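You operate a simulated robot arm through the tools that you are given. There is no shell and no other tool. Be economical: measure what you need, move in short steps, check, and stop when the job is done.

You are at the controls of a simulated robot arm. One attempt, no reset.

JOB
Fetch the grey can and set it on the bay d shelf. Put the jar marked "black" from the packing table on the silver steel plate and the jar marked "brown" on the bay d shelf. Take the rubber block and put it on the lower table. Put the red tin from the packing table on the mesh floor of the cream cabinet and the black tin on the top of the low cupboard. Put the gold buckle from the packing table on the sole there and the silver buckle on the grey newspaper there. Do these in any order. Set down upright: grey can, jar.

The check looks at the end state, three seconds after you hand in, the way a careful person would. Anything else that was tipped, shoved, dropped, spilled or broken makes it a failure.

ROBOT AND FRAMES
A 7-joint arm with a two-finger parallel gripper on a trunk, on a base that drives. Base frame: it is fixed to the floor where the robot stands at the start and does not move with it; the origin is under the middle of the robot, x ahead of it, y to its left, z up; the surface under the hand at the start is at about z = 0.84. Lengths are in m, angles in degrees, forces in N, time in s.
With the tool pointing down near the work surface it reaches from about 0.1 to 0.88 m from the robot's upright axis, wherever it stands. Its first joint turns from -115.0 to 115.0 degrees. Places, roughly: bay D shelf [0.4, -1.5, 1.1]; buckle [0.5, -0.5, 0.75]; grey can [0.75, -0.25, 0.75]; jar [0.5, 0, 0.75]; lower table [0.8, 0.6, 0.8]; mesh floor of the cream cabinet (21x83 cm) [-1.88, 2.08, 0.9]; newspaper (29x21x2 cm) [0.7, -0.4, 0.8]; rubber block (5x5x3 cm) [0.6, 0.1, 0.9]; sole [0.5, -0.25, 0.75]; steel plate (9x7x2 cm) [0.7, 0.1, 0.8]; tin [0.5, -0.5, 0.75]; top of the low cupboard [-2.1, -0.8, 0.4]. Payload 3.91 kg.
The tool frame sits at the grasp point between the pads (the TCP): z along the fingers, y along the line on which they close. The tips reach 0.03 m beyond it. The gripper opens to 0.11 m. The fingers are 0.02 m wide and 0.01 m thick; the gripper's body (0.048 by 0.112 m) begins 0.055 m behind the TCP.
Orientation is told as [roll, pitch, yaw] about the base's x, y, z axes, in that order, counted from this pose: with the fingers straight down and closing along the base's y, the tool's x points along the base's -x, its y along +y and its z along -z.

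CONTROLS
- The arm moves only by the tool send_rows. Its argument "rows" is a list of rows, each an object of numbers (a shift or turn left out is 0, a gripper value left out holds the last): "x", "y", "z": the shift along the tool's x, y, z in units of 500 mm (1.0 is 500 mm); "ax", "ay", "az": the turn, a rotation vector about the tool's x, y, z in units of 60 degrees (1.0 is 60 degrees); "grip": the gripper command, from -1 (shut) to 1 (fully open), values between in proportion. In form: [{"x": .., "y": .., "z": .., "ax": .., "ay": .., "az": .., "grip": ..}, ...]. A call has 1 to 8 rows; each row is the pose to reach, as a shift and turn from the pose commanded when the call began, along the tool's axes at that moment. A call with a number of a shift or a turn outside -1 to 1 is refused whole. A row lasts 0.2 s, in which the tool goes at most 0.05 m and 8.6 degrees; a call with a longer step from one row to the next is refused whole, and so is a gripper value outside its range. A pose out of reach is approached as far as the arm can. The call stops where the force on the tool passes 40 N (or 10 N more than at its start, if that is more) or the arm is blocked; 0.2 s more then pass. The fingers move at their own pace (about 0.153 m/s each) and stop on an object; they squeeze with about 36 N. The grip force told is the motor's: it shows also when the fingers shut on nothing. Time passes only in rows, and 0.2 s behind the last, so rows that repeat a pose let the fingers close. The reply holds the time, the measured pose of the TCP, the force on the tool along the base axes, the opening and the grip force, in the units named above and with some noise, with the torque about the TCP (base axes, N m) and any sound that the robot's microphone picked up.
- Cameras (640 x 400 px; columns grow to the right, rows downward): "scene" is now at [0.2192, 0.1706, 1.5604]; the picture's right is [-0.28, -0.96, 0.00], its down [-0.83, 0.24, -0.50] and it looks along [0.48, -0.14, -0.86] (base axes); focal length 294 px, centre (320, 200). "wrist" rides on the gripper at [0.072, 0.017, -0.103] in the tool frame; the picture's right is [-0.23, 0.97, 0.00], its down [-0.76, -0.18, -0.62] and it looks along [-0.61, -0.14, 0.78] (tool axes); focal length 222 px, centre (320, 200).
- snapshot(camera): a new picture of that camera. It takes no simulated time.
- slide_trunk(by): slides the trunk up (or, below 0, down) by that many m; the arm and the scene camera ride with it, the base frame stays. It gives what a move gives, with no picture.
- roll_base(legs): drives the robot by 1 to 6 legs, each [ahead, left, turn to the left] in m, m and degrees, along the robot's own axes; the way and the turn of a leg run together, so that a leg with both is an arc; at most 1.5 m and 180 degrees a leg. The arm and the cameras ride along, it lands a little off, and it stops where it bumps. It gives what a move gives.
- pan_tilt(pan, tilt): turns the head with the scene camera to pan (to the left, within 80 degrees either way) and tilt (down, from -29 to 69), counted from straight ahead of the robot. It gives what a move gives.
- probe_pixels(camera, pixels): for up to 12 pixels [column, row] of the newest picture of that camera ("zoom" is the newest enlarged one), the place [x, y, z] in the base frame of the surface seen there, good to about 0.003 m, but the place of the scene camera against the robot may be out by one fixed shift of up to 0.025 m in any direction. It takes no simulated time.
- close_up(camera, box): a new picture of the part [left, top, right, bottom] of that camera's present view, enlarged. It takes no simulated time.
- close_job(): hands the job in; it is judged then, once.

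Work in short steps. Measure before you move; look again where a grasp or a placing could have gone wrong, and mend it. You have 322 turns and 186 pictures in all, those below and enlarged ones among them. Open the gripper and draw the arm clear of the work before you hand the job in, unless the task says otherwise; then end with one line.

The tools are called as name(argument=value, ...) on one line, values as JSON. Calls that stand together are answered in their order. send_rows: Moves the arm, as the interface text tells. Its arguments: {"type":"object","properties":{"rows":{"type":"array"}},"required":["rows"]} The other tools are called the same way: slide_trunk (by) slides the trunk up or down; roll_base (legs) drives the base; pan_tilt (pan, tilt) turns the head that bears the scene camera; snapshot (camera) takes a picture; probe_pixels (camera, pixels) gives the place of the surface under pixels of a picture; close_up (camera, box) takes an enlarged picture of a part of a camera's view; close_job () hands the job in.

At the start:

```text
t: 0.0
tcp_pos: [0.6032, -0.282, 1.1213]
tcp_rot: [0.0, 0.1, 0.0]
wrist_force: [-0.2, 0.2, -0.1]
wrist_torque: [-0.01, -0.01, 0.02]
opening: 0.1101
grip_force: 0.0
trunk travel left (down, up): [-0.925, 0.065]
robot x, y, heading: [0.0001, 0.0014, 0.1]
head pan, tilt: [-16.2, 59.7]
```

scene: 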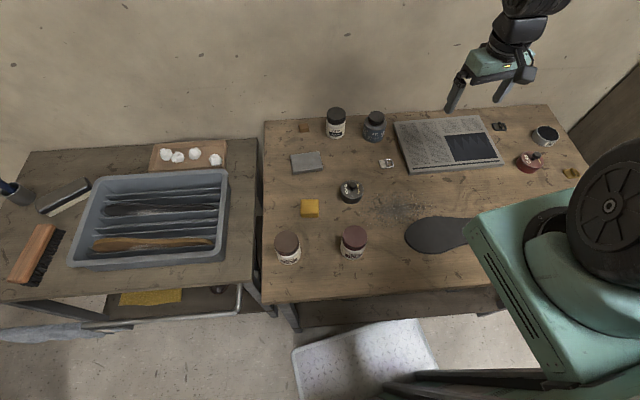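
wrist: 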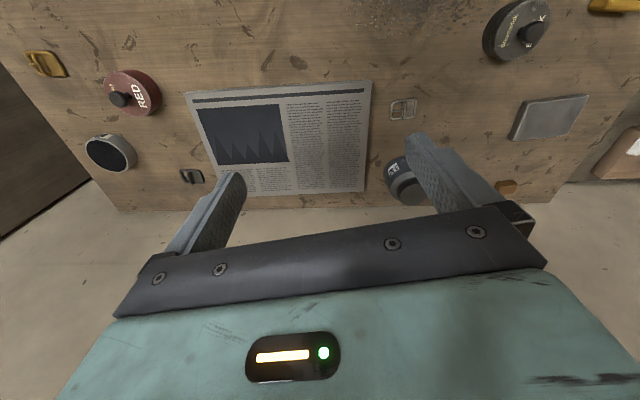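

The scene picture shows the packing table with jars, tins, buckles, newspaper and sole. I enlarge both halves to read labels.

close_up(camera="scene", box=[260, 90, 420, 190])

close_up(camera="scene", box=[260, 180, 420, 280])

close_up(camera="scene", box=[440, 100, 600, 200])

close_up(camera="wrist", box=[380, 0, 640, 210])

```text
4.00 times, centred on (340, 140) of scene
```

zoom: 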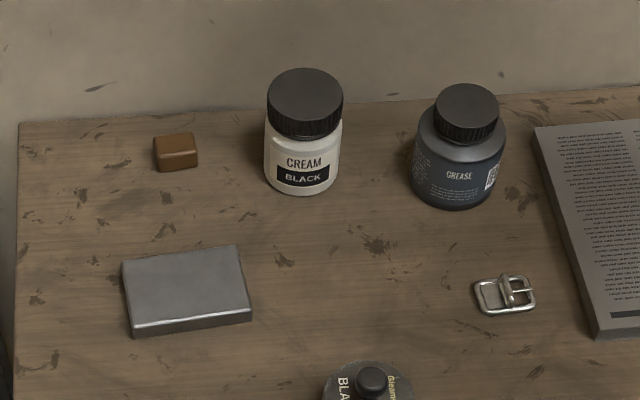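

```text
4.00 times, centred on (340, 230) of scene
```

zoom: 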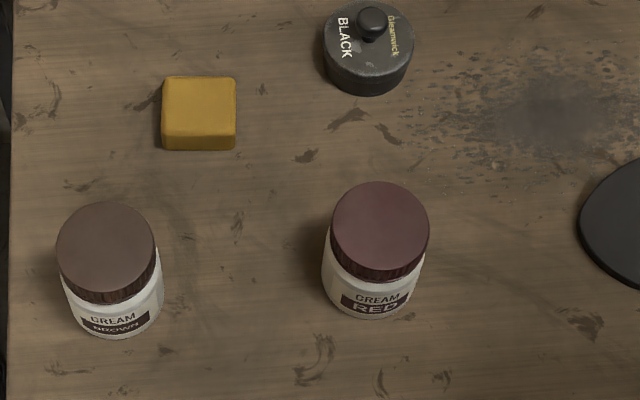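

```text
4.00 times, centred on (520, 150) of scene
```

zoom: 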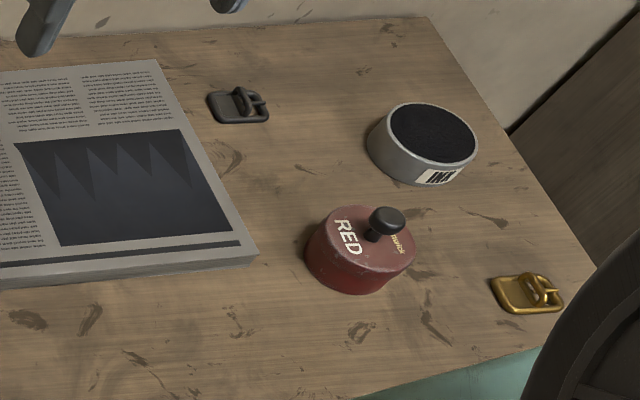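

```text
1.90 times, centred on (510, 105) of wrist
```

zoom: 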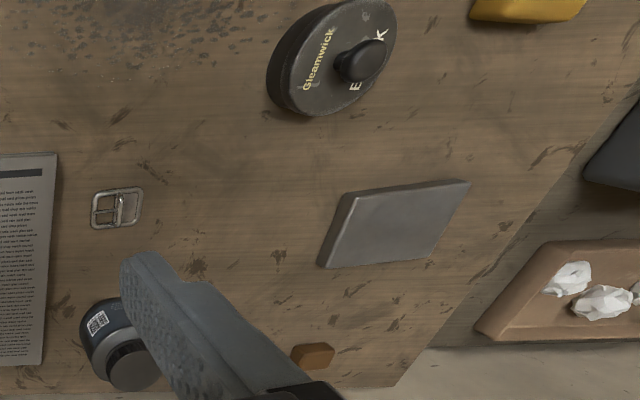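

Labels read: cream black (336,122), brown (288,247), red (353,242), grease (374,127), black tin (350,192), red tin (528,162), ink (545,135). I probe all of them.

snapshot(camera="scene")

probe_pixels(camera="scene", pixels=[[336, 112], [375, 117], [287, 240], [354, 235], [352, 186], [310, 204], [306, 160], [304, 128], [388, 162], [528, 158], [545, 132], [500, 126]])

probe_pixels(camera="scene", pixels=[[571, 174], [436, 235], [440, 140], [470, 150], [395, 124], [408, 172], [480, 116], [502, 164], [330, 215], [200, 250], [265, 200], [100, 290]])

```text
179 pictures are left
```

scene: 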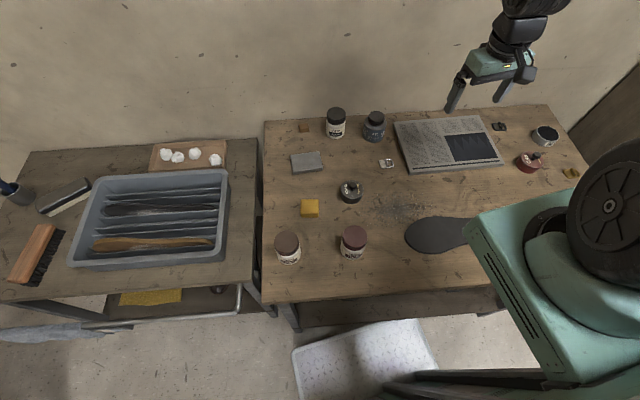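

```text
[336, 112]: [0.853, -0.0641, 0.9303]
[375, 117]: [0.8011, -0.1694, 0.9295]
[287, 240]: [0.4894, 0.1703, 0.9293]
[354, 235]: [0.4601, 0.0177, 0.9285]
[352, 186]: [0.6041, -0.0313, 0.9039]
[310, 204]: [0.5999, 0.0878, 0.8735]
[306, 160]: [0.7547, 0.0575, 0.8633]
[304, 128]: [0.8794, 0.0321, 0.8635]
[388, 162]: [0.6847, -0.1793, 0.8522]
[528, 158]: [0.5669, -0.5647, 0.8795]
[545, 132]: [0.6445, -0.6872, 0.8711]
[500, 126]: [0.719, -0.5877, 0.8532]
```

```text
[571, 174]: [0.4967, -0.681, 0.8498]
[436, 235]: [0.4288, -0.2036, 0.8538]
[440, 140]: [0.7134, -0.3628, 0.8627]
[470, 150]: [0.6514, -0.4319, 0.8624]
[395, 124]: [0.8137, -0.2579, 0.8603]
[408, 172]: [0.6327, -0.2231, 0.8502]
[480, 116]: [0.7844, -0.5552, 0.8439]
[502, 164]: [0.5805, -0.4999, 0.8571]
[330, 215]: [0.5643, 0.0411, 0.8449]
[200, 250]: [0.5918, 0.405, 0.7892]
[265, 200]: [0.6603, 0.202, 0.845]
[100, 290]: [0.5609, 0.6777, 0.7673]
```

The grease bottle (374,127) fits the grey can's place; the yellow block is the rubber block. I compare wrist probes of the same things to find the scene camera's shift.

snapshot(camera="wrist")

probe_pixels(camera="wrist", pixels=[[47, 63], [403, 108], [191, 176], [550, 116], [111, 150], [532, 20], [365, 188], [372, 84], [186, 97], [445, 130], [141, 80], [330, 60]])

probe_pixels(camera="scene", pixels=[[395, 124], [410, 174], [503, 164], [480, 116], [320, 150], [325, 169], [291, 154], [295, 172], [545, 155], [355, 184]])

pan_tilt(pan=-80, tilt=20)

snapshot(camera="scene")

```text
178 pictures are left
```

wrist: 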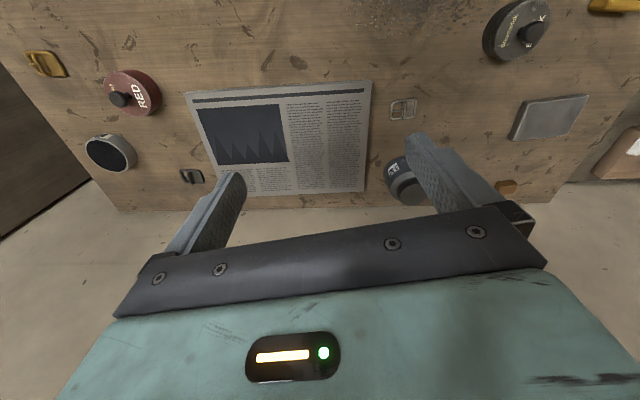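

```text
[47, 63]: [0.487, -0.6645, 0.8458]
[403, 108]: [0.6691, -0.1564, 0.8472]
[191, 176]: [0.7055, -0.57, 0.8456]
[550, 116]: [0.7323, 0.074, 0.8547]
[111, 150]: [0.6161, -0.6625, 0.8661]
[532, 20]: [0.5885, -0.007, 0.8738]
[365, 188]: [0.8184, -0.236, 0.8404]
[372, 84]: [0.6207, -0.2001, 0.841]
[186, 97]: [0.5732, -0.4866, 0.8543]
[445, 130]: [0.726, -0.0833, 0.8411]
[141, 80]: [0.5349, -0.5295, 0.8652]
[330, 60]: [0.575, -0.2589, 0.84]
```

```text
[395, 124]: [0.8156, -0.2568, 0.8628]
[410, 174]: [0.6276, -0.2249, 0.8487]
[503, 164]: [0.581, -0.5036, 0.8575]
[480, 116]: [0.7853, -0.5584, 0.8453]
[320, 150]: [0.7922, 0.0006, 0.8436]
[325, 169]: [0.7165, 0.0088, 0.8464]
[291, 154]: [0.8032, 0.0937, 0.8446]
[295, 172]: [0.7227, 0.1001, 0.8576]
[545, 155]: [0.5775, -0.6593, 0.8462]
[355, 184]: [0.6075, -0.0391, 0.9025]
```

```text
t: 1.3
tcp_pos: [0.6049, -0.2809, 1.121]
tcp_rot: [0.1, 0.1, 0.0]
wrist_force: [0.6, -0.1, -0.1]
wrist_torque: [0.03, 0.01, -0.02]
opening: 0.11
grip_force: 0.1
trunk travel left (down, up): [-0.925, 0.065]
robot x, y, heading: [-0.0015, 0.001, -0.1]
head pan, tilt: [-80.0, 20.0]
```

```text
177 pictures are left
```

scene: 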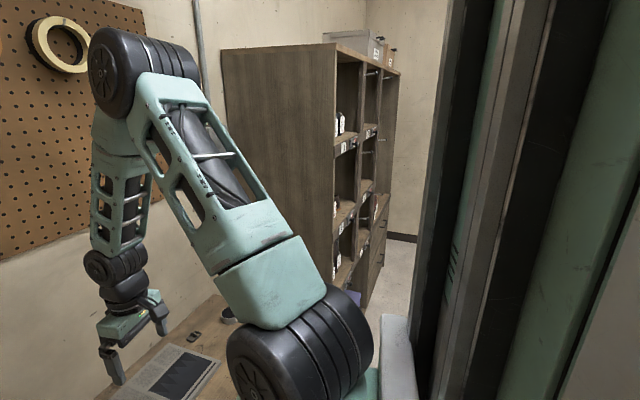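

Scene minus wrist is about (+0.013, -0.019, +0.005). Shelf unit is right of the table facing -x. Now I look at the lower table.

pan_tilt(pan=35, tilt=50)

snapshot(camera="scene")

```text
t: 3.3
tcp_pos: [0.6035, -0.2821, 1.121]
tcp_rot: [0.0, 0.0, 0.0]
wrist_force: [-0.8, 0.0, -0.6]
wrist_torque: [-0.02, 0.05, -0.03]
opening: 0.1103
grip_force: 0.1
trunk travel left (down, up): [-0.925, 0.065]
robot x, y, heading: [0.0033, 0.001, -0.0]
head pan, tilt: [35.0, 50.0]
```

```text
176 pictures are left
```

scene: 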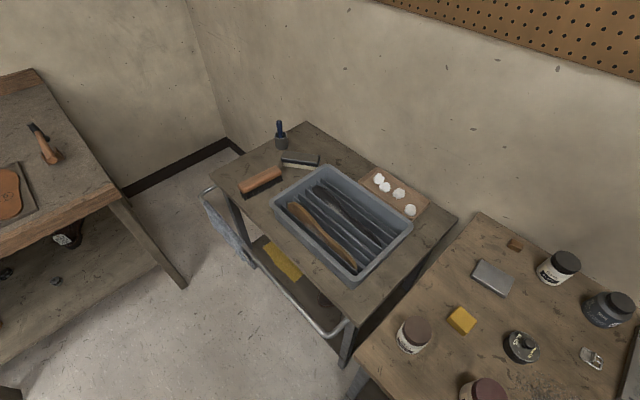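

The lower table has a free strip right of the tray near (400,270), and a spot near (335,145). I probe these.

probe_pixels(camera="scene", pixels=[[412, 220], [362, 280], [457, 216], [352, 314], [405, 258], [340, 140], [305, 122], [280, 230], [428, 215], [375, 170], [320, 168], [388, 275]])

close_up(camera="scene", box=[260, 100, 480, 320])

```text
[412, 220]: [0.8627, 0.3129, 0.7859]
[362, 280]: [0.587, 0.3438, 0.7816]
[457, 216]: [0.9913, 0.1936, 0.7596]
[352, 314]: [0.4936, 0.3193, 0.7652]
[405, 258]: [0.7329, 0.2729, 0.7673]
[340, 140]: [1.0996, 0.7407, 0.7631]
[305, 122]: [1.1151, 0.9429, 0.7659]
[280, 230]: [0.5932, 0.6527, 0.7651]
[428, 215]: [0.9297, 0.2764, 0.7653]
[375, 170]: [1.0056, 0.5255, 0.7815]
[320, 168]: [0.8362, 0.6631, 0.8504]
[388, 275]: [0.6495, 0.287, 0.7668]
```

```text
1.82 times, centred on (370, 210) of scene
```

zoom: 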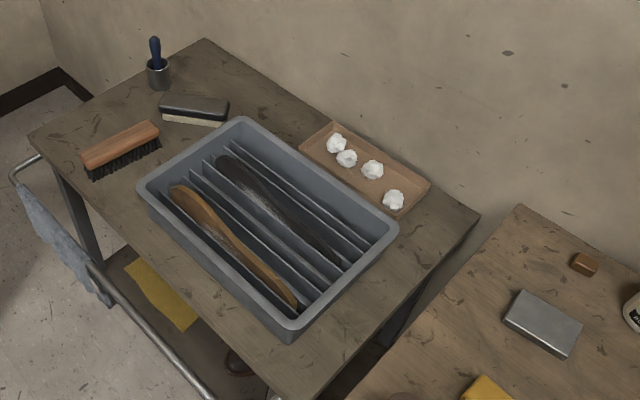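

I probe the strip on the right of the tray in the zoom: edges and rim.

probe_pixels(camera="zoom", pixels=[[295, 328], [393, 232], [306, 392], [360, 340], [400, 295], [440, 253], [472, 216], [385, 285], [415, 255], [350, 320], [436, 225], [428, 186]])

```text
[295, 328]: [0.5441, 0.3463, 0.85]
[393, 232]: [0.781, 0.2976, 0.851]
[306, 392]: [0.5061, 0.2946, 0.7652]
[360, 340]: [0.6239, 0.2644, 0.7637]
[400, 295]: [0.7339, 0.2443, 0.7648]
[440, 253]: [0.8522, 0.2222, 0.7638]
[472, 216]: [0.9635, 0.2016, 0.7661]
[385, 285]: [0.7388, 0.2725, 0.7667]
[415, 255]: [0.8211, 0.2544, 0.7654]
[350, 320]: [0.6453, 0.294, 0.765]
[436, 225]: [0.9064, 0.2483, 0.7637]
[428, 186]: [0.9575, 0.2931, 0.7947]
```

Right strip is about 7 cm wide at rim height; I check the front strip too.

probe_pixels(camera="zoom", pixels=[[140, 190], [210, 260], [290, 335], [50, 150], [150, 249], [230, 327], [120, 205], [170, 245], [240, 320], [280, 365], [95, 190], [138, 185]])

```text
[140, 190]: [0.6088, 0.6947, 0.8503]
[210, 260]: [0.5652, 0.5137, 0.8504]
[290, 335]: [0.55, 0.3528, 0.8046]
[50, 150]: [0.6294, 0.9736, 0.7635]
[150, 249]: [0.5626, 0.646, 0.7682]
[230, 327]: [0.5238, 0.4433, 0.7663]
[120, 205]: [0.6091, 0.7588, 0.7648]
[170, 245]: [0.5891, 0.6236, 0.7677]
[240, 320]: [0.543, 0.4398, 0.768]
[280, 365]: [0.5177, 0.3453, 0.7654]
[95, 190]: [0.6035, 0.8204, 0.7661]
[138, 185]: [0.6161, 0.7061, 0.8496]
```

The spot just past the tray's right rim, scene (0.825,0.258), true about (0.812,0.277), suits the block. I move the hand over the rubber block at true (0.587,0.107).

send_rows(rows=[{"y": 0.1}, {"y": 0.2}, {"y": 0.3}, {"y": 0.4}, {"x": 0.01, "y": 0.5}, {"x": 0.02, "y": 0.6}, {"x": 0.032, "y": 0.7}, {"x": 0.032, "y": 0.778}])

snapshot(camera="wrist")

```text
refused: row 5 steps farther than a row can; nothing moved
```

```text
174 pictures are left
```

wrist: 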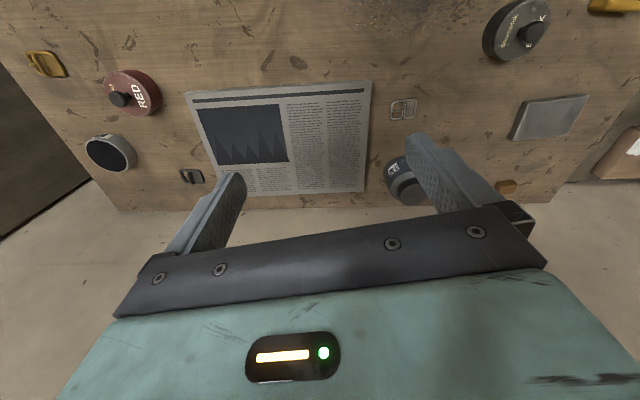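

The combined step was too long; I shorten the steps slightly.

send_rows(rows=[{"x": 0.004, "y": 0.097}, {"x": 0.008, "y": 0.195}, {"x": 0.012, "y": 0.293}, {"x": 0.016, "y": 0.39}, {"x": 0.02, "y": 0.488}, {"x": 0.024, "y": 0.585}, {"x": 0.028, "y": 0.682}, {"x": 0.032, "y": 0.778}])

snapshot(camera="wrist")

```text
t: 5.1
tcp_pos: [0.587, 0.1078, 1.1213]
tcp_rot: [0.0, 0.0, -0.1]
wrist_force: [-0.5, -0.4, -0.2]
wrist_torque: [0.01, 0.03, 0.0]
opening: 0.1097
grip_force: 0.1
trunk travel left (down, up): [-0.925, 0.065]
robot x, y, heading: [-0.0006, -0.0005, 0.0]
head pan, tilt: [35.0, 50.0]
```

```text
173 pictures are left
```

wrist: 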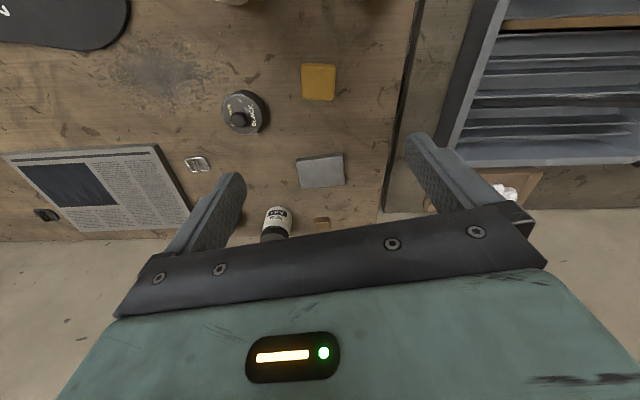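

The block lies at (318,82), the plate at (320,171). I probe corners for yaw.

probe_pixels(camera="wrist", pixels=[[305, 67], [334, 66], [332, 98], [303, 94], [298, 162], [340, 156], [343, 182], [301, 186], [404, 175], [440, 165], [425, 195], [470, 135]])

close_up(camera="wrist", box=[240, 40, 480, 240])

```text
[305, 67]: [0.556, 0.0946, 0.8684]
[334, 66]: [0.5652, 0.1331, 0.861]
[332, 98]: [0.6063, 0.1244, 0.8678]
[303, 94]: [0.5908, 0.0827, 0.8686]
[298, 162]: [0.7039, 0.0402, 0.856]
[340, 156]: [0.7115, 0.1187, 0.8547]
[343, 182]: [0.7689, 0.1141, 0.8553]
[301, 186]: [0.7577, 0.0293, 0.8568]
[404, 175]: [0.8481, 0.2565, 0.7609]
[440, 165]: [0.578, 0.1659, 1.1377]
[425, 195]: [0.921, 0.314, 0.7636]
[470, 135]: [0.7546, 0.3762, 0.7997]
```

```text
2.00 times, centred on (360, 140) of wrist
```

zoom: 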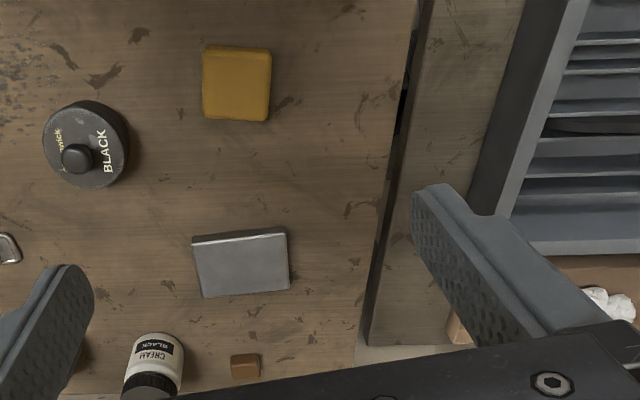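

Block centre is about (0.580,0.109), yawed about -16°. I turn the hand to about +74° so the fingers close along the strip's direction later, in two calls.

send_rows(rows=[{"az": -0.14}, {"az": -0.28}, {"az": -0.42}, {"az": -0.56}, {"az": -0.7}, {"az": -0.84, "z": 0.05}, {"az": -0.98, "z": 0.1}, {"az": -1.0, "x": 0.014, "y": 0.002, "z": 0.15}])

send_rows(rows=[{"az": -0.12}, {"az": -0.233}, {"az": -0.233, "z": 0.02}])

snapshot(camera="wrist")

```text
t: 6.9
tcp_pos: [0.5797, 0.1077, 1.0467]
tcp_rot: [0.0, 0.0, 60.1]
wrist_force: [-0.9, 0.5, -0.1]
wrist_torque: [0.03, 0.0, -0.02]
opening: 0.1099
grip_force: 0.0
trunk travel left (down, up): [-0.925, 0.065]
robot x, y, heading: [0.0003, 0.0007, 0.1]
head pan, tilt: [35.0, 50.0]
```

```text
t: 7.7
tcp_pos: [0.58, 0.1065, 1.035]
tcp_rot: [0.1, 0.0, 74.1]
wrist_force: [0.9, -0.2, 0.2]
wrist_torque: [-0.01, 0.04, 0.0]
opening: 0.1101
grip_force: 0.0
trunk travel left (down, up): [-0.925, 0.065]
robot x, y, heading: [-0.0021, -0.0015, -0.3]
head pan, tilt: [35.0, 50.0]
```

```text
171 pictures are left
```

wrist: 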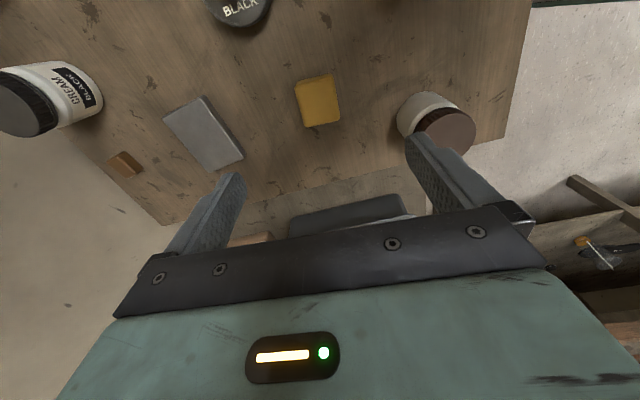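

I probe the block's corners from here before descending.

probe_pixels(camera="wrist", pixels=[[297, 80], [333, 76], [339, 120], [306, 126], [315, 98], [322, 122]])

```text
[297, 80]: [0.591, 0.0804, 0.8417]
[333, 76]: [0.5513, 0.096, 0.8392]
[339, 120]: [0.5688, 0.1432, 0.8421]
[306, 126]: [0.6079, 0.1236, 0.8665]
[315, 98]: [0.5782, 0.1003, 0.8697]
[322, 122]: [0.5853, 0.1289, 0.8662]
```

Block centre (0.580,0.111), yaw about -20°. I descend to TCP z 0.876 so that tips stay just above the table.

send_rows(rows=[{"az": 0.066, "z": 0.09, "x": -0.007}, {"az": 0.066, "z": 0.18, "x": -0.007}, {"az": 0.066, "z": 0.26, "x": -0.007}, {"az": 0.066, "z": 0.318, "x": -0.007}, {"az": 0.066, "z": 0.318, "x": -0.007}])

send_rows(rows=[{"grip": -1}, {"grip": -1}, {"grip": -1}, {"grip": -1}])

send_rows(rows=[{"z": -0.09}, {"z": -0.18}, {"z": -0.26}])

snapshot(camera="wrist")

```text
t: 8.9
tcp_pos: [0.5829, 0.1108, 0.876]
tcp_rot: [0.1, 0.0, 70.0]
wrist_force: [0.5, 0.5, -0.2]
wrist_torque: [0.0, -0.01, 0.01]
opening: 0.1103
grip_force: 0.1
trunk travel left (down, up): [-0.925, 0.065]
robot x, y, heading: [0.0017, 0.0004, 0.1]
head pan, tilt: [35.0, 50.0]
```

```text
t: 9.9
tcp_pos: [0.5825, 0.1117, 0.876]
tcp_rot: [0.0, 0.0, 70.0]
wrist_force: [-0.3, -0.2, 0.1]
wrist_torque: [-0.02, 0.0, -0.01]
opening: 0.0457
grip_force: 36.2
trunk travel left (down, up): [-0.925, 0.065]
robot x, y, heading: [0.0003, 0.0001, -0.0]
head pan, tilt: [35.0, 50.0]
```

```text
t: 10.7
tcp_pos: [0.5816, 0.1115, 1.007]
tcp_rot: [0.0, 0.0, 70.0]
wrist_force: [0.5, -0.1, -1.0]
wrist_torque: [-0.01, 0.0, -0.01]
opening: 0.0456
grip_force: 35.5
trunk travel left (down, up): [-0.925, 0.065]
robot x, y, heading: [0.0017, 0.0035, -0.3]
head pan, tilt: [35.0, 50.0]
```

```text
170 pictures are left
```

wrist: 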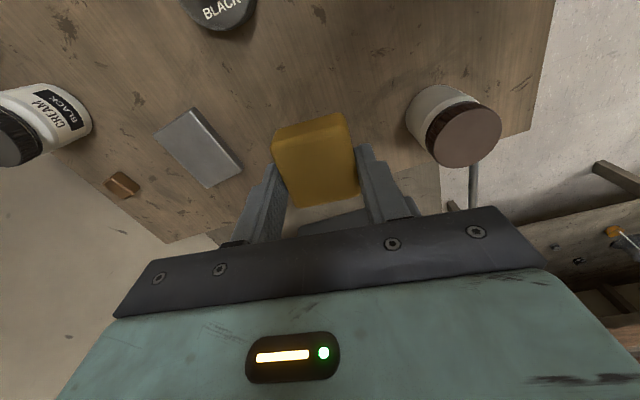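

Held. I carry it to true (0.812,0.277) with a slight yaw to line up with the strip, then look.

send_rows(rows=[{"x": -0.067, "y": -0.0456}, {"x": -0.134, "y": -0.091}, {"x": -0.201, "y": -0.137}, {"x": -0.268, "y": -0.182}, {"x": -0.335, "y": -0.228}, {"x": -0.402, "y": -0.273, "az": -0.07}, {"x": -0.469, "y": -0.319, "az": -0.14}, {"x": -0.469, "y": -0.319, "az": -0.14}])

snapshot(camera="wrist")

snapshot(camera="scene")

```text
t: 12.5
tcp_pos: [0.8086, 0.2765, 1.005]
tcp_rot: [0.1, 0.1, 78.5]
wrist_force: [-0.4, -0.5, -0.2]
wrist_torque: [-0.03, -0.03, 0.02]
opening: 0.0455
grip_force: 36.0
trunk travel left (down, up): [-0.925, 0.065]
robot x, y, heading: [0.0012, -0.0018, -0.4]
head pan, tilt: [35.0, 50.0]
```

```text
169 pictures are left
```

wrist: 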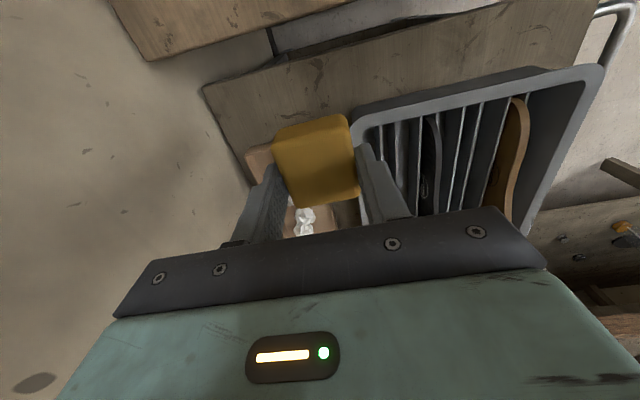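

```text
168 pictures are left
```

scene: 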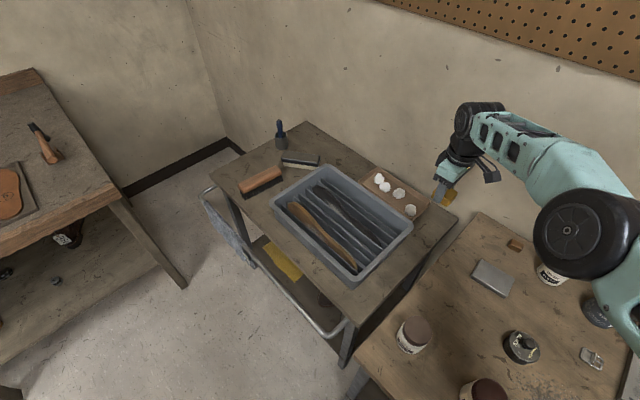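

I probe the table edge, rim corner and cotton tray corner with the wrist camera.

probe_pixels(camera="wrist", pixels=[[207, 92], [272, 72], [340, 50], [354, 116], [353, 134], [250, 152], [262, 185], [300, 100], [240, 130], [400, 100]])

```text
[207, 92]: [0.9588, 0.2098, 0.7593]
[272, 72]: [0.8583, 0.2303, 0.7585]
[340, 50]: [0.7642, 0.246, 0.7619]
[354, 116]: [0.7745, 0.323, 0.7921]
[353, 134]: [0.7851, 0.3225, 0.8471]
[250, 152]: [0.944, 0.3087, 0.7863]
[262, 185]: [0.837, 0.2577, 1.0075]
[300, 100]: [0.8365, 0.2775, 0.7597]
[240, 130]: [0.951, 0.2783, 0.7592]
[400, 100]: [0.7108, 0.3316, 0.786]
```

Edge lies at y≈0.237 here, the rim corner at (0.785,0.323). I shift to (0.825,0.274) and lower to TCP z 0.798.

send_rows(rows=[{"x": -0.002, "y": -0.032, "z": 0.05}, {"x": -0.002, "y": -0.032, "z": 0.14}, {"x": -0.002, "y": -0.032, "z": 0.23}, {"x": -0.002, "y": -0.032, "z": 0.32}, {"x": -0.002, "y": -0.032, "z": 0.38}, {"x": -0.002, "y": -0.032, "z": 0.415}, {"x": -0.002, "y": -0.032, "z": 0.415}])

snapshot(camera="wrist")

```text
t: 14.1
tcp_pos: [0.7782, 0.2334, 0.8482]
tcp_rot: [0.0, 0.0, 78.4]
wrist_force: [0.9, -0.4, -0.6]
wrist_torque: [-0.05, -0.01, 0.01]
opening: 0.045
grip_force: 35.7
out of reach, approached as far as the arm can: row 1, 2, 3, 4, 5, 6, 7
trunk travel left (down, up): [-0.925, 0.065]
robot x, y, heading: [0.0017, -0.001, -0.0]
head pan, tilt: [35.0, 50.0]
```

```text
167 pictures are left
```

wrist: 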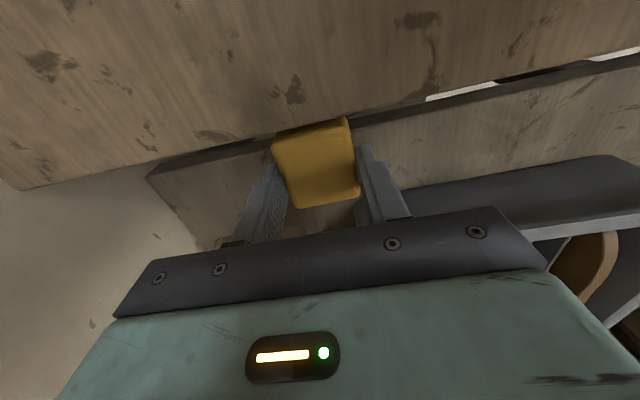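

The pose is out of reach at this height. I raise the hand back first.

send_rows(rows=[{"z": -0.05}, {"z": -0.12}, {"z": -0.2}])

```text
t: 14.9
tcp_pos: [0.7789, 0.2347, 0.9496]
tcp_rot: [0.0, 0.1, 78.4]
wrist_force: [-0.4, 0.4, -0.5]
wrist_torque: [0.0, -0.01, 0.01]
opening: 0.045
grip_force: 35.5
trunk travel left (down, up): [-0.925, 0.065]
robot x, y, heading: [-0.0024, -0.0043, 0.2]
head pan, tilt: [35.0, 50.0]
```

The commanded pose was clamped. I raise the arm by 0.1, then lower the trunk 0.12 for reach.

send_rows(rows=[{"z": -0.1}, {"z": -0.2}])

slide_trunk(by=-0.12)

```text
t: 15.5
tcp_pos: [0.7792, 0.233, 1.0495]
tcp_rot: [0.1, 0.1, 78.3]
wrist_force: [0.7, 0.9, -0.5]
wrist_torque: [0.0, 0.01, -0.01]
opening: 0.045
grip_force: 36.3
trunk travel left (down, up): [-0.925, 0.065]
robot x, y, heading: [-0.0029, 0.0037, -0.0]
head pan, tilt: [35.0, 50.0]
```

```text
t: 17.0
tcp_pos: [0.7777, 0.2329, 0.9297]
tcp_rot: [0.0, 0.0, 78.4]
wrist_force: [-0.2, -0.6, -1.2]
wrist_torque: [0.04, -0.01, 0.0]
opening: 0.0453
grip_force: 35.7
trunk travel left (down, up): [-0.805, 0.185]
robot x, y, heading: [-0.0002, -0.0017, 0.2]
head pan, tilt: [35.0, 50.0]
```

Trunk lowered; I move to (0.825,0.274) at this height first.

send_rows(rows=[{"x": -0.05, "y": -0.038}, {"x": -0.099, "y": -0.076}, {"x": -0.099, "y": -0.076, "z": 0.06}, {"x": -0.099, "y": -0.076, "z": 0.12}])

```text
t: 18.0
tcp_pos: [0.8141, 0.2623, 0.8726]
tcp_rot: [-0.1, 0.0, 78.5]
wrist_force: [-0.3, 0.4, 0.0]
wrist_torque: [-0.02, 0.01, -0.01]
opening: 0.0451
grip_force: 35.7
out of reach, approached as far as the arm can: row 2, 3, 4
trunk travel left (down, up): [-0.805, 0.185]
robot x, y, heading: [-0.0017, -0.0008, -0.1]
head pan, tilt: [35.0, 50.0]
```

Still short. I raise the hand and roll the base left 0.12 m for reach.

send_rows(rows=[{"z": -0.08}, {"z": -0.16}])

roll_base(legs=[[0.0, 0.15, 0.0]])

```text
t: 18.6
tcp_pos: [0.813, 0.2632, 0.9516]
tcp_rot: [0.0, 0.1, 78.3]
wrist_force: [-0.1, -0.2, -0.7]
wrist_torque: [0.02, 0.04, -0.01]
opening: 0.0449
grip_force: 35.4
trunk travel left (down, up): [-0.805, 0.185]
robot x, y, heading: [0.0004, -0.0013, -0.0]
head pan, tilt: [35.0, 50.0]
```

```text
t: 19.9
tcp_pos: [0.813, 0.4132, 0.9519]
tcp_rot: [0.0, 0.1, 78.4]
wrist_force: [-0.6, -0.2, 0.3]
wrist_torque: [0.03, 0.05, 0.0]
opening: 0.0447
grip_force: 35.2
trunk travel left (down, up): [-0.805, 0.185]
robot x, y, heading: [0.0003, 0.1484, 0.2]
head pan, tilt: [35.0, 50.0]
```

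Base moved. I return the hand to (0.825,0.274) and lower to just above.

send_rows(rows=[{"x": 0.08, "y": -0.022}, {"x": 0.17, "y": -0.048}, {"x": 0.268, "y": -0.079}, {"x": 0.268, "y": -0.079, "z": 0.08}, {"x": 0.268, "y": -0.079, "z": 0.16}, {"x": 0.268, "y": -0.079, "z": 0.22}])

snapshot(camera="wrist")

```text
refused: row 3 steps farther than a row can; nothing moved
```

```text
166 pictures are left
```

wrist: 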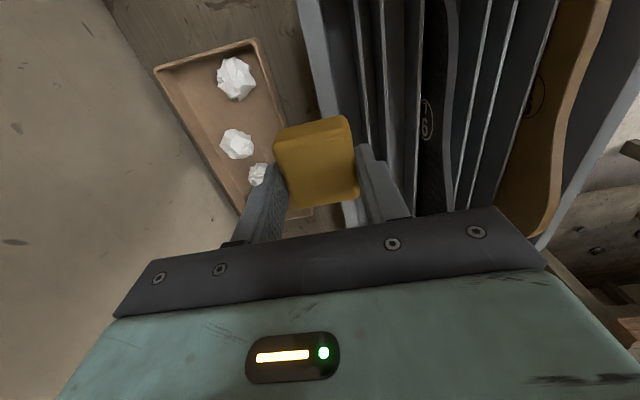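

Evenly spaced steps this time.

send_rows(rows=[{"x": 0.067, "y": -0.02}, {"x": 0.134, "y": -0.04}, {"x": 0.201, "y": -0.06}, {"x": 0.268, "y": -0.079}, {"x": 0.268, "y": -0.079, "z": 0.08}, {"x": 0.268, "y": -0.079, "z": 0.16}, {"x": 0.268, "y": -0.079, "z": 0.22}])

snapshot(camera="wrist")

```text
t: 21.6
tcp_pos: [0.8248, 0.2754, 0.8404]
tcp_rot: [0.1, 0.0, 78.4]
wrist_force: [-0.5, -0.1, -0.1]
wrist_torque: [-0.01, 0.01, -0.01]
opening: 0.0447
grip_force: 36.6
trunk travel left (down, up): [-0.805, 0.185]
robot x, y, heading: [0.0045, 0.1467, -0.1]
head pan, tilt: [35.0, 50.0]
```

```text
165 pictures are left
```

wrist: 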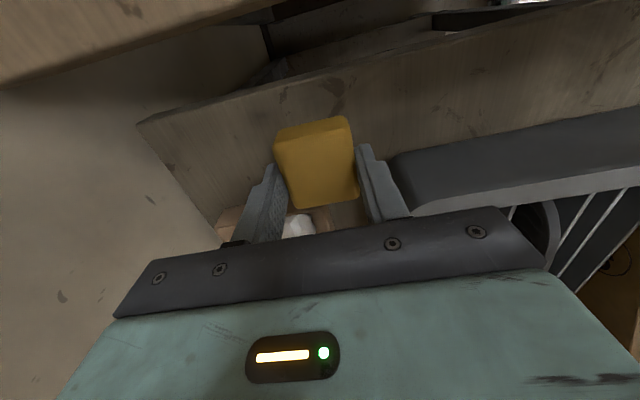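

Position good; the rim and fingers clear. Lower the last 0.043 m and open.

send_rows(rows=[{"z": 0.05}, {"z": 0.086}, {"z": 0.086}])

send_rows(rows=[{"grip": -0.1}, {"grip": -0.1}, {"z": -0.06, "grip": 0.1}, {"z": -0.15}, {"z": -0.25}, {"z": -0.35}])

snapshot(camera="wrist")

```text
t: 22.4
tcp_pos: [0.8253, 0.2756, 0.7983]
tcp_rot: [0.1, 0.0, 78.5]
wrist_force: [-1.3, 0.3, -0.6]
wrist_torque: [-0.02, 0.01, 0.01]
opening: 0.0449
grip_force: 35.9
trunk travel left (down, up): [-0.805, 0.185]
robot x, y, heading: [-0.0019, 0.1522, 0.2]
head pan, tilt: [35.0, 50.0]
```

```text
t: 23.8
tcp_pos: [0.8245, 0.2766, 0.9729]
tcp_rot: [0.1, 0.0, 78.4]
wrist_force: [0.0, 0.0, -0.6]
wrist_torque: [0.01, 0.02, -0.01]
opening: 0.0601
grip_force: 0.1
trunk travel left (down, up): [-0.805, 0.185]
robot x, y, heading: [0.0031, 0.1506, -0.2]
head pan, tilt: [35.0, 50.0]
```

```text
164 pictures are left
```

wrist: 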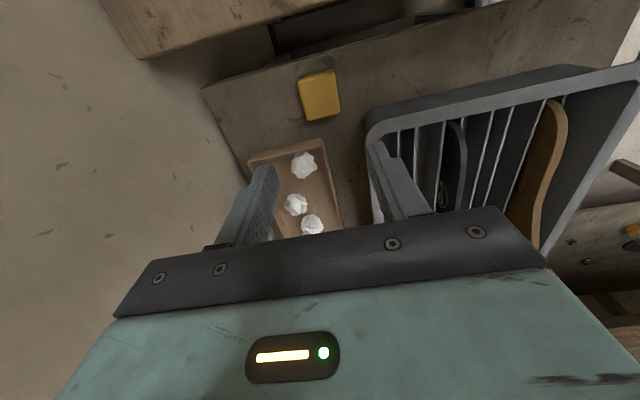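

The block rests flat on the lower table at (319,95). Next the black jar: I raise, roll the base right 0.2 m, and turn the hand back to yaw 0.

send_rows(rows=[{"z": -0.09, "x": 0.03}, {"z": -0.18, "x": 0.06}, {"z": -0.22, "x": 0.1}])

roll_base(legs=[[0.0, -0.2, 0.0]])

send_rows(rows=[{"az": 0.14}, {"az": 0.28}, {"az": 0.42}, {"az": 0.56}, {"az": 0.7}, {"az": 0.84}, {"az": 0.98}, {"az": 1.0}])

send_rows(rows=[{"az": 0.14}, {"az": 0.28}, {"az": 0.306}])

snapshot(camera="wrist")

```text
t: 24.6
tcp_pos: [0.8155, 0.2261, 1.0827]
tcp_rot: [0.1, 0.1, 78.5]
wrist_force: [0.0, 0.0, 0.1]
wrist_torque: [-0.04, 0.02, -0.02]
opening: 0.0604
grip_force: 0.0
trunk travel left (down, up): [-0.805, 0.185]
robot x, y, heading: [-0.0012, 0.1514, 0.1]
head pan, tilt: [35.0, 50.0]
```

```text
t: 26.1
tcp_pos: [0.8161, 0.0272, 1.0828]
tcp_rot: [0.0, 0.0, 78.4]
wrist_force: [0.0, 0.5, -0.1]
wrist_torque: [0.0, -0.01, 0.02]
opening: 0.0606
grip_force: 0.0
trunk travel left (down, up): [-0.805, 0.185]
robot x, y, heading: [-0.0004, -0.0511, 0.1]
head pan, tilt: [35.0, 50.0]
```

```text
t: 27.9
tcp_pos: [0.8164, 0.0257, 1.0842]
tcp_rot: [0.0, 0.0, 18.2]
wrist_force: [0.5, 0.0, -0.1]
wrist_torque: [-0.02, 0.02, -0.03]
opening: 0.0607
grip_force: 0.0
trunk travel left (down, up): [-0.805, 0.185]
robot x, y, heading: [0.003, -0.0518, -0.2]
head pan, tilt: [35.0, 50.0]
```

```text
t: 28.7
tcp_pos: [0.8157, 0.0262, 1.0832]
tcp_rot: [0.0, 0.0, 0.1]
wrist_force: [0.1, -0.2, 0.0]
wrist_torque: [0.0, -0.03, 0.02]
opening: 0.0605
grip_force: 0.0
trunk travel left (down, up): [-0.805, 0.185]
robot x, y, heading: [0.0001, -0.0468, -0.0]
head pan, tilt: [35.0, 50.0]
```

```text
163 pictures are left
```

wrist: 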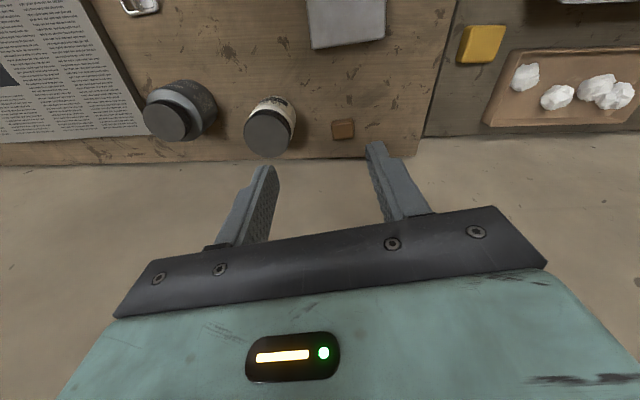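

The black jar's cap is at (268,134). I probe cap edges, the wall, and the grease cap.

probe_pixels(camera="wrist", pixels=[[248, 134], [288, 136], [268, 117], [268, 153], [268, 134], [168, 120], [148, 122], [185, 122], [330, 200], [268, 100], [190, 86], [294, 115]])

```text
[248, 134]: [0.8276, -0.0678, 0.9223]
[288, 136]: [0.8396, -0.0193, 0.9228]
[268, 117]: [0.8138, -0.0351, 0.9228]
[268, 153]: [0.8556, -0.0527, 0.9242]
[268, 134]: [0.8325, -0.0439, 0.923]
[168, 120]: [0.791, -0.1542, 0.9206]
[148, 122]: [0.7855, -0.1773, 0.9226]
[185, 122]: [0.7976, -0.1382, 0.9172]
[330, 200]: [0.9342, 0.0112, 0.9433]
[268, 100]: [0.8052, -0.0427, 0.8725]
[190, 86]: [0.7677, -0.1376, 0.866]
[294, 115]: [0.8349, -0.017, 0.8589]
```

Cap centre (0.834,-0.0435), top 0.923, wall at 0.934. I open to 0.085, align, then descend to z 0.888.

send_rows(rows=[{"x": -0.018, "y": -0.07, "grip": 0.545}, {"x": -0.036, "y": -0.14}, {"x": -0.036, "y": -0.14, "z": 0.08}, {"x": -0.036, "y": -0.14, "z": 0.16}, {"x": -0.036, "y": -0.14, "z": 0.2}])

snapshot(camera="wrist")

```text
t: 29.9
tcp_pos: [0.8327, -0.0443, 0.9836]
tcp_rot: [0.0, 0.0, -0.1]
wrist_force: [-0.8, -0.2, -0.9]
wrist_torque: [0.01, 0.01, 0.02]
opening: 0.0849
grip_force: 0.1
trunk travel left (down, up): [-0.805, 0.185]
robot x, y, heading: [0.0012, -0.0506, -0.1]
head pan, tilt: [35.0, 50.0]
```

```text
162 pictures are left
```

wrist: 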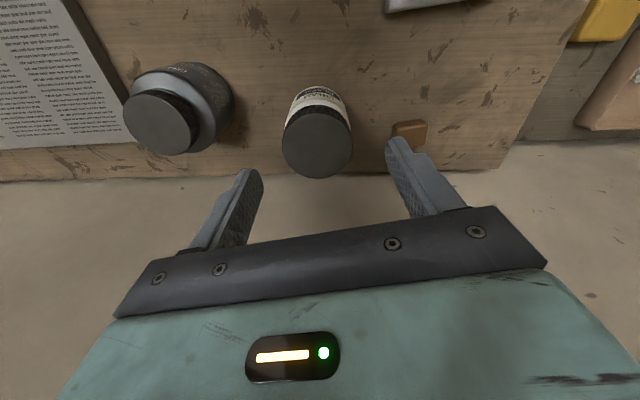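

Centred between the fingers. Descend to 0.888 and close.

send_rows(rows=[{"z": 0.08}, {"z": 0.15}, {"z": 0.19}, {"z": 0.19}])

send_rows(rows=[{"grip": -1}, {"grip": -1}, {"grip": -1}, {"z": -0.02}, {"z": -0.1}, {"z": -0.16}])

snapshot(camera="wrist")

```text
t: 30.9
tcp_pos: [0.8334, -0.0439, 0.8877]
tcp_rot: [0.1, 0.0, 0.0]
wrist_force: [0.3, -0.7, 0.3]
wrist_torque: [0.02, 0.0, 0.01]
opening: 0.0849
grip_force: 0.1
trunk travel left (down, up): [-0.805, 0.185]
robot x, y, heading: [-0.0033, -0.05, 0.1]
head pan, tilt: [35.0, 50.0]
```

```text
t: 32.3
tcp_pos: [0.8338, -0.0454, 0.9677]
tcp_rot: [-0.1, 0.1, -0.1]
wrist_force: [0.9, -0.3, -1.9]
wrist_torque: [0.02, 0.04, 0.01]
opening: 0.0578
grip_force: 36.1
trunk travel left (down, up): [-0.805, 0.185]
robot x, y, heading: [-0.0009, -0.0521, 0.1]
head pan, tilt: [35.0, 50.0]
```

```text
161 pictures are left
```

wrist: 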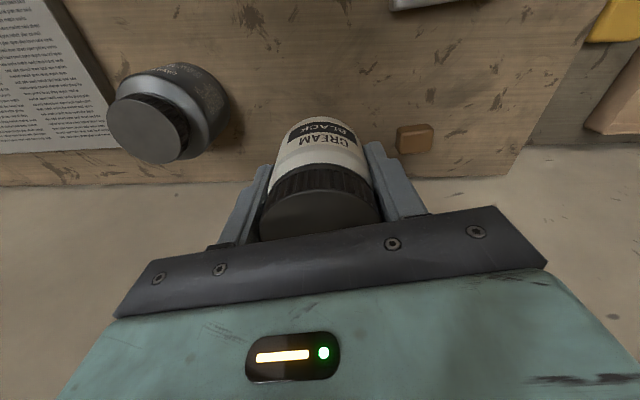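

Jar held (0.058 wide). Move over the plate centre (0.736,0.076) and look.

send_rows(rows=[{"x": 0.049, "y": 0.06}, {"x": 0.098, "y": 0.121}, {"x": 0.147, "y": 0.182}, {"x": 0.196, "y": 0.243}, {"x": 0.196, "y": 0.243}])

snapshot(camera="wrist")

pan_tilt(pan=10, tilt=50)

snapshot(camera="scene")

```text
t: 33.5
tcp_pos: [0.7358, 0.0771, 0.9693]
tcp_rot: [-0.1, 0.0, 0.1]
wrist_force: [0.5, 0.9, -2.8]
wrist_torque: [0.02, 0.02, -0.01]
opening: 0.0576
grip_force: 36.2
trunk travel left (down, up): [-0.805, 0.185]
robot x, y, heading: [-0.0023, -0.0529, 0.1]
head pan, tilt: [35.0, 50.0]
```

```text
160 pictures are left
```

wrist: 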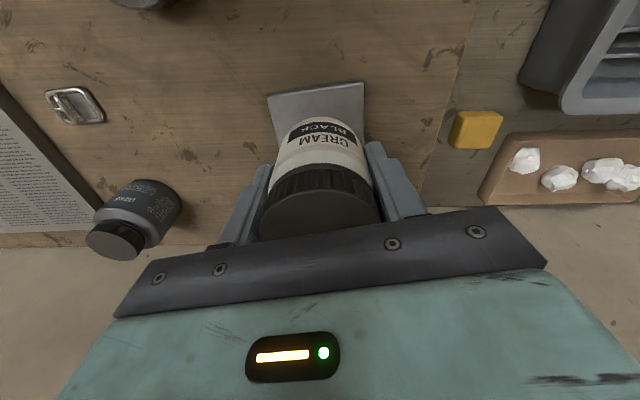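

```text
t: 34.4
tcp_pos: [0.7364, 0.0776, 0.9676]
tcp_rot: [0.0, 0.0, 0.0]
wrist_force: [0.6, 0.2, -1.3]
wrist_torque: [0.01, 0.03, 0.02]
opening: 0.0576
grip_force: 35.7
trunk travel left (down, up): [-0.805, 0.185]
robot x, y, heading: [-0.0001, -0.0523, -0.1]
head pan, tilt: [10.0, 50.0]
```

```text
159 pictures are left
```

scene: 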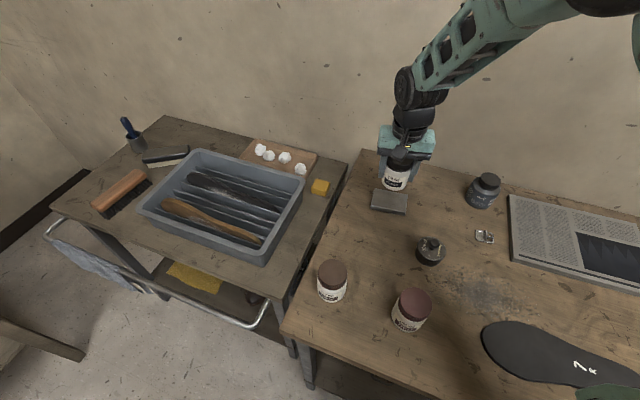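

I probe the plate's visible corners to confirm its centre.

probe_pixels(camera="wrist", pixels=[[270, 99], [361, 85], [363, 125], [315, 100], [277, 130]])

```text
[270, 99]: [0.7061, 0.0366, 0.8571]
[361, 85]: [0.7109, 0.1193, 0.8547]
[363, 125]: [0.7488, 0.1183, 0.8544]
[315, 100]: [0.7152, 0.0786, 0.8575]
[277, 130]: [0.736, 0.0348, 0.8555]
```

Plate centre confirmed near (0.737,0.077). Lower to TCP 0.906 and release.

send_rows(rows=[{"z": 0.06}, {"z": 0.11}, {"z": 0.123}, {"z": 0.123}])

send_rows(rows=[{"grip": 0.2}, {"grip": 0.5}, {"grip": 0.5}, {"z": -0.08}, {"z": -0.17}, {"z": -0.26}, {"z": -0.3}])

snapshot(camera="wrist")

```text
t: 35.4
tcp_pos: [0.7363, 0.077, 0.9074]
tcp_rot: [-0.1, 0.0, -0.1]
wrist_force: [-0.4, -0.1, -3.1]
wrist_torque: [0.01, -0.04, 0.03]
opening: 0.0577
grip_force: 35.6
trunk travel left (down, up): [-0.805, 0.185]
robot x, y, heading: [-0.0024, -0.0509, 0.0]
head pan, tilt: [10.0, 50.0]
```

```text
t: 37.0
tcp_pos: [0.737, 0.0767, 1.0566]
tcp_rot: [-0.1, 0.0, 0.1]
wrist_force: [0.5, -0.9, 0.8]
wrist_torque: [0.01, 0.0, -0.01]
opening: 0.0824
grip_force: 0.1
trunk travel left (down, up): [-0.805, 0.185]
robot x, y, heading: [0.002, -0.0515, 0.1]
head pan, tilt: [10.0, 50.0]
```

```text
158 pictures are left
```

wrist: 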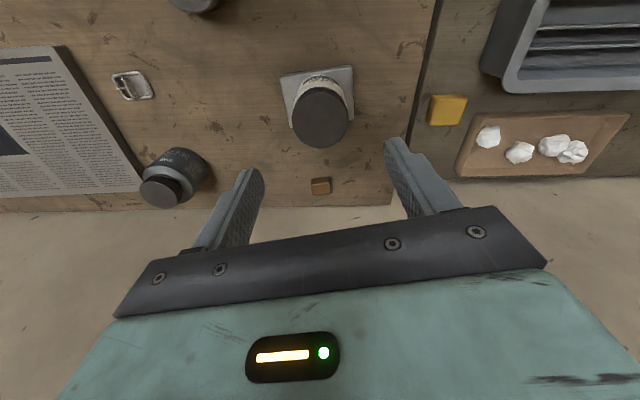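

The jar stands on the plate. Next the silver buckle at about (0.669,-0.156): move above it.

send_rows(rows=[{"x": 0.025, "y": -0.09}, {"x": 0.05, "y": -0.18}, {"x": 0.08, "y": -0.27}, {"x": 0.11, "y": -0.36}, {"x": 0.136, "y": -0.45}, {"x": 0.136, "y": -0.466, "z": 0.08}])

close_up(camera="wrist", box=[220, 40, 420, 180])

```text
t: 38.4
tcp_pos: [0.6674, -0.1568, 1.0174]
tcp_rot: [0.0, 0.0, 0.1]
wrist_force: [-0.3, 0.5, 0.7]
wrist_torque: [0.01, -0.01, -0.01]
opening: 0.0827
grip_force: 0.1
trunk travel left (down, up): [-0.805, 0.185]
robot x, y, heading: [0.0026, -0.0488, 0.2]
head pan, tilt: [10.0, 50.0]
```

```text
2.86 times, centred on (320, 110) of wrist
```

zoom: 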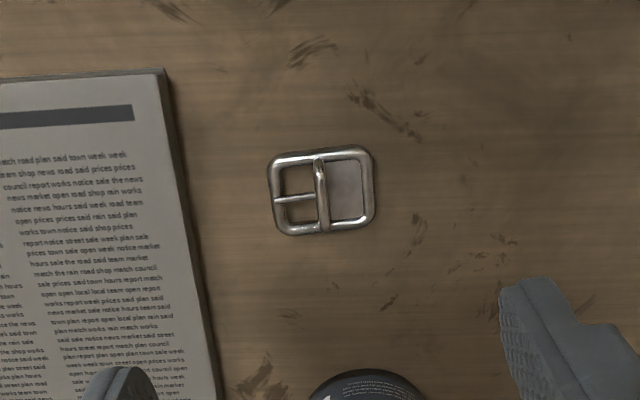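

I probe the buckle's corners and surfaces around.

probe_pixels(camera="zoom", pixels=[[275, 160], [367, 155], [370, 218], [283, 228], [320, 163], [322, 190], [324, 225], [240, 190], [420, 180], [345, 190], [165, 75], [210, 360]])

```text
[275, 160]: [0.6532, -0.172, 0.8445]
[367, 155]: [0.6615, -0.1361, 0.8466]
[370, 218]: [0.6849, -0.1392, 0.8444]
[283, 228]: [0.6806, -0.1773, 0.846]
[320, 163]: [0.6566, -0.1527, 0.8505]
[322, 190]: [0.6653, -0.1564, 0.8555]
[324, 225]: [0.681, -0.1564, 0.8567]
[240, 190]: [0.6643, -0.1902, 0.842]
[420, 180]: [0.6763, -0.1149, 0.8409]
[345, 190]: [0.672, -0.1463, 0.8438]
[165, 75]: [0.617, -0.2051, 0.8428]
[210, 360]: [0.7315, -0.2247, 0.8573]
```

Buckle centre (0.670,-0.156), about 4 x 3 cm, yaw -12°. I set opening 0.062 and descend to z 0.872.

send_rows(rows=[{"x": -0.005, "y": 0.002, "az": 0.1, "grip": 0.127}, {"x": -0.005, "y": 0.002, "az": 0.2, "z": 0.08}, {"x": -0.005, "y": 0.002, "az": 0.2, "z": 0.17}, {"x": -0.005, "y": 0.002, "az": 0.2, "z": 0.24}, {"x": -0.005, "y": 0.002, "az": 0.2, "z": 0.28}, {"x": -0.005, "y": 0.002, "az": 0.2, "z": 0.29}])

send_rows(rows=[{"grip": -1}, {"grip": -1}, {"grip": -1}, {"z": -0.04}, {"z": -0.13}, {"z": -0.2}])

snapshot(camera="wrist")

```text
t: 39.8
tcp_pos: [0.6713, -0.1541, 0.8723]
tcp_rot: [0.1, 0.0, -12.0]
wrist_force: [-0.3, -0.3, -0.2]
wrist_torque: [-0.02, 0.04, -0.02]
opening: 0.0617
grip_force: 0.1
trunk travel left (down, up): [-0.805, 0.185]
robot x, y, heading: [0.0023, -0.0498, -0.0]
head pan, tilt: [10.0, 50.0]
```

```text
t: 41.2
tcp_pos: [0.6704, -0.1556, 0.9708]
tcp_rot: [0.0, 0.0, -12.0]
wrist_force: [0.4, 0.1, 0.0]
wrist_torque: [0.02, 0.03, -0.01]
opening: 0.0424
grip_force: 35.7
trunk travel left (down, up): [-0.805, 0.185]
robot x, y, heading: [-0.0033, -0.0468, -0.1]
head pan, tilt: [10.0, 50.0]
```

```text
156 pictures are left
```

wrist: 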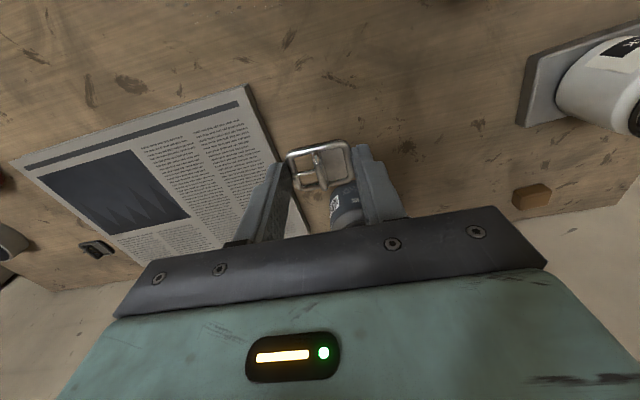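

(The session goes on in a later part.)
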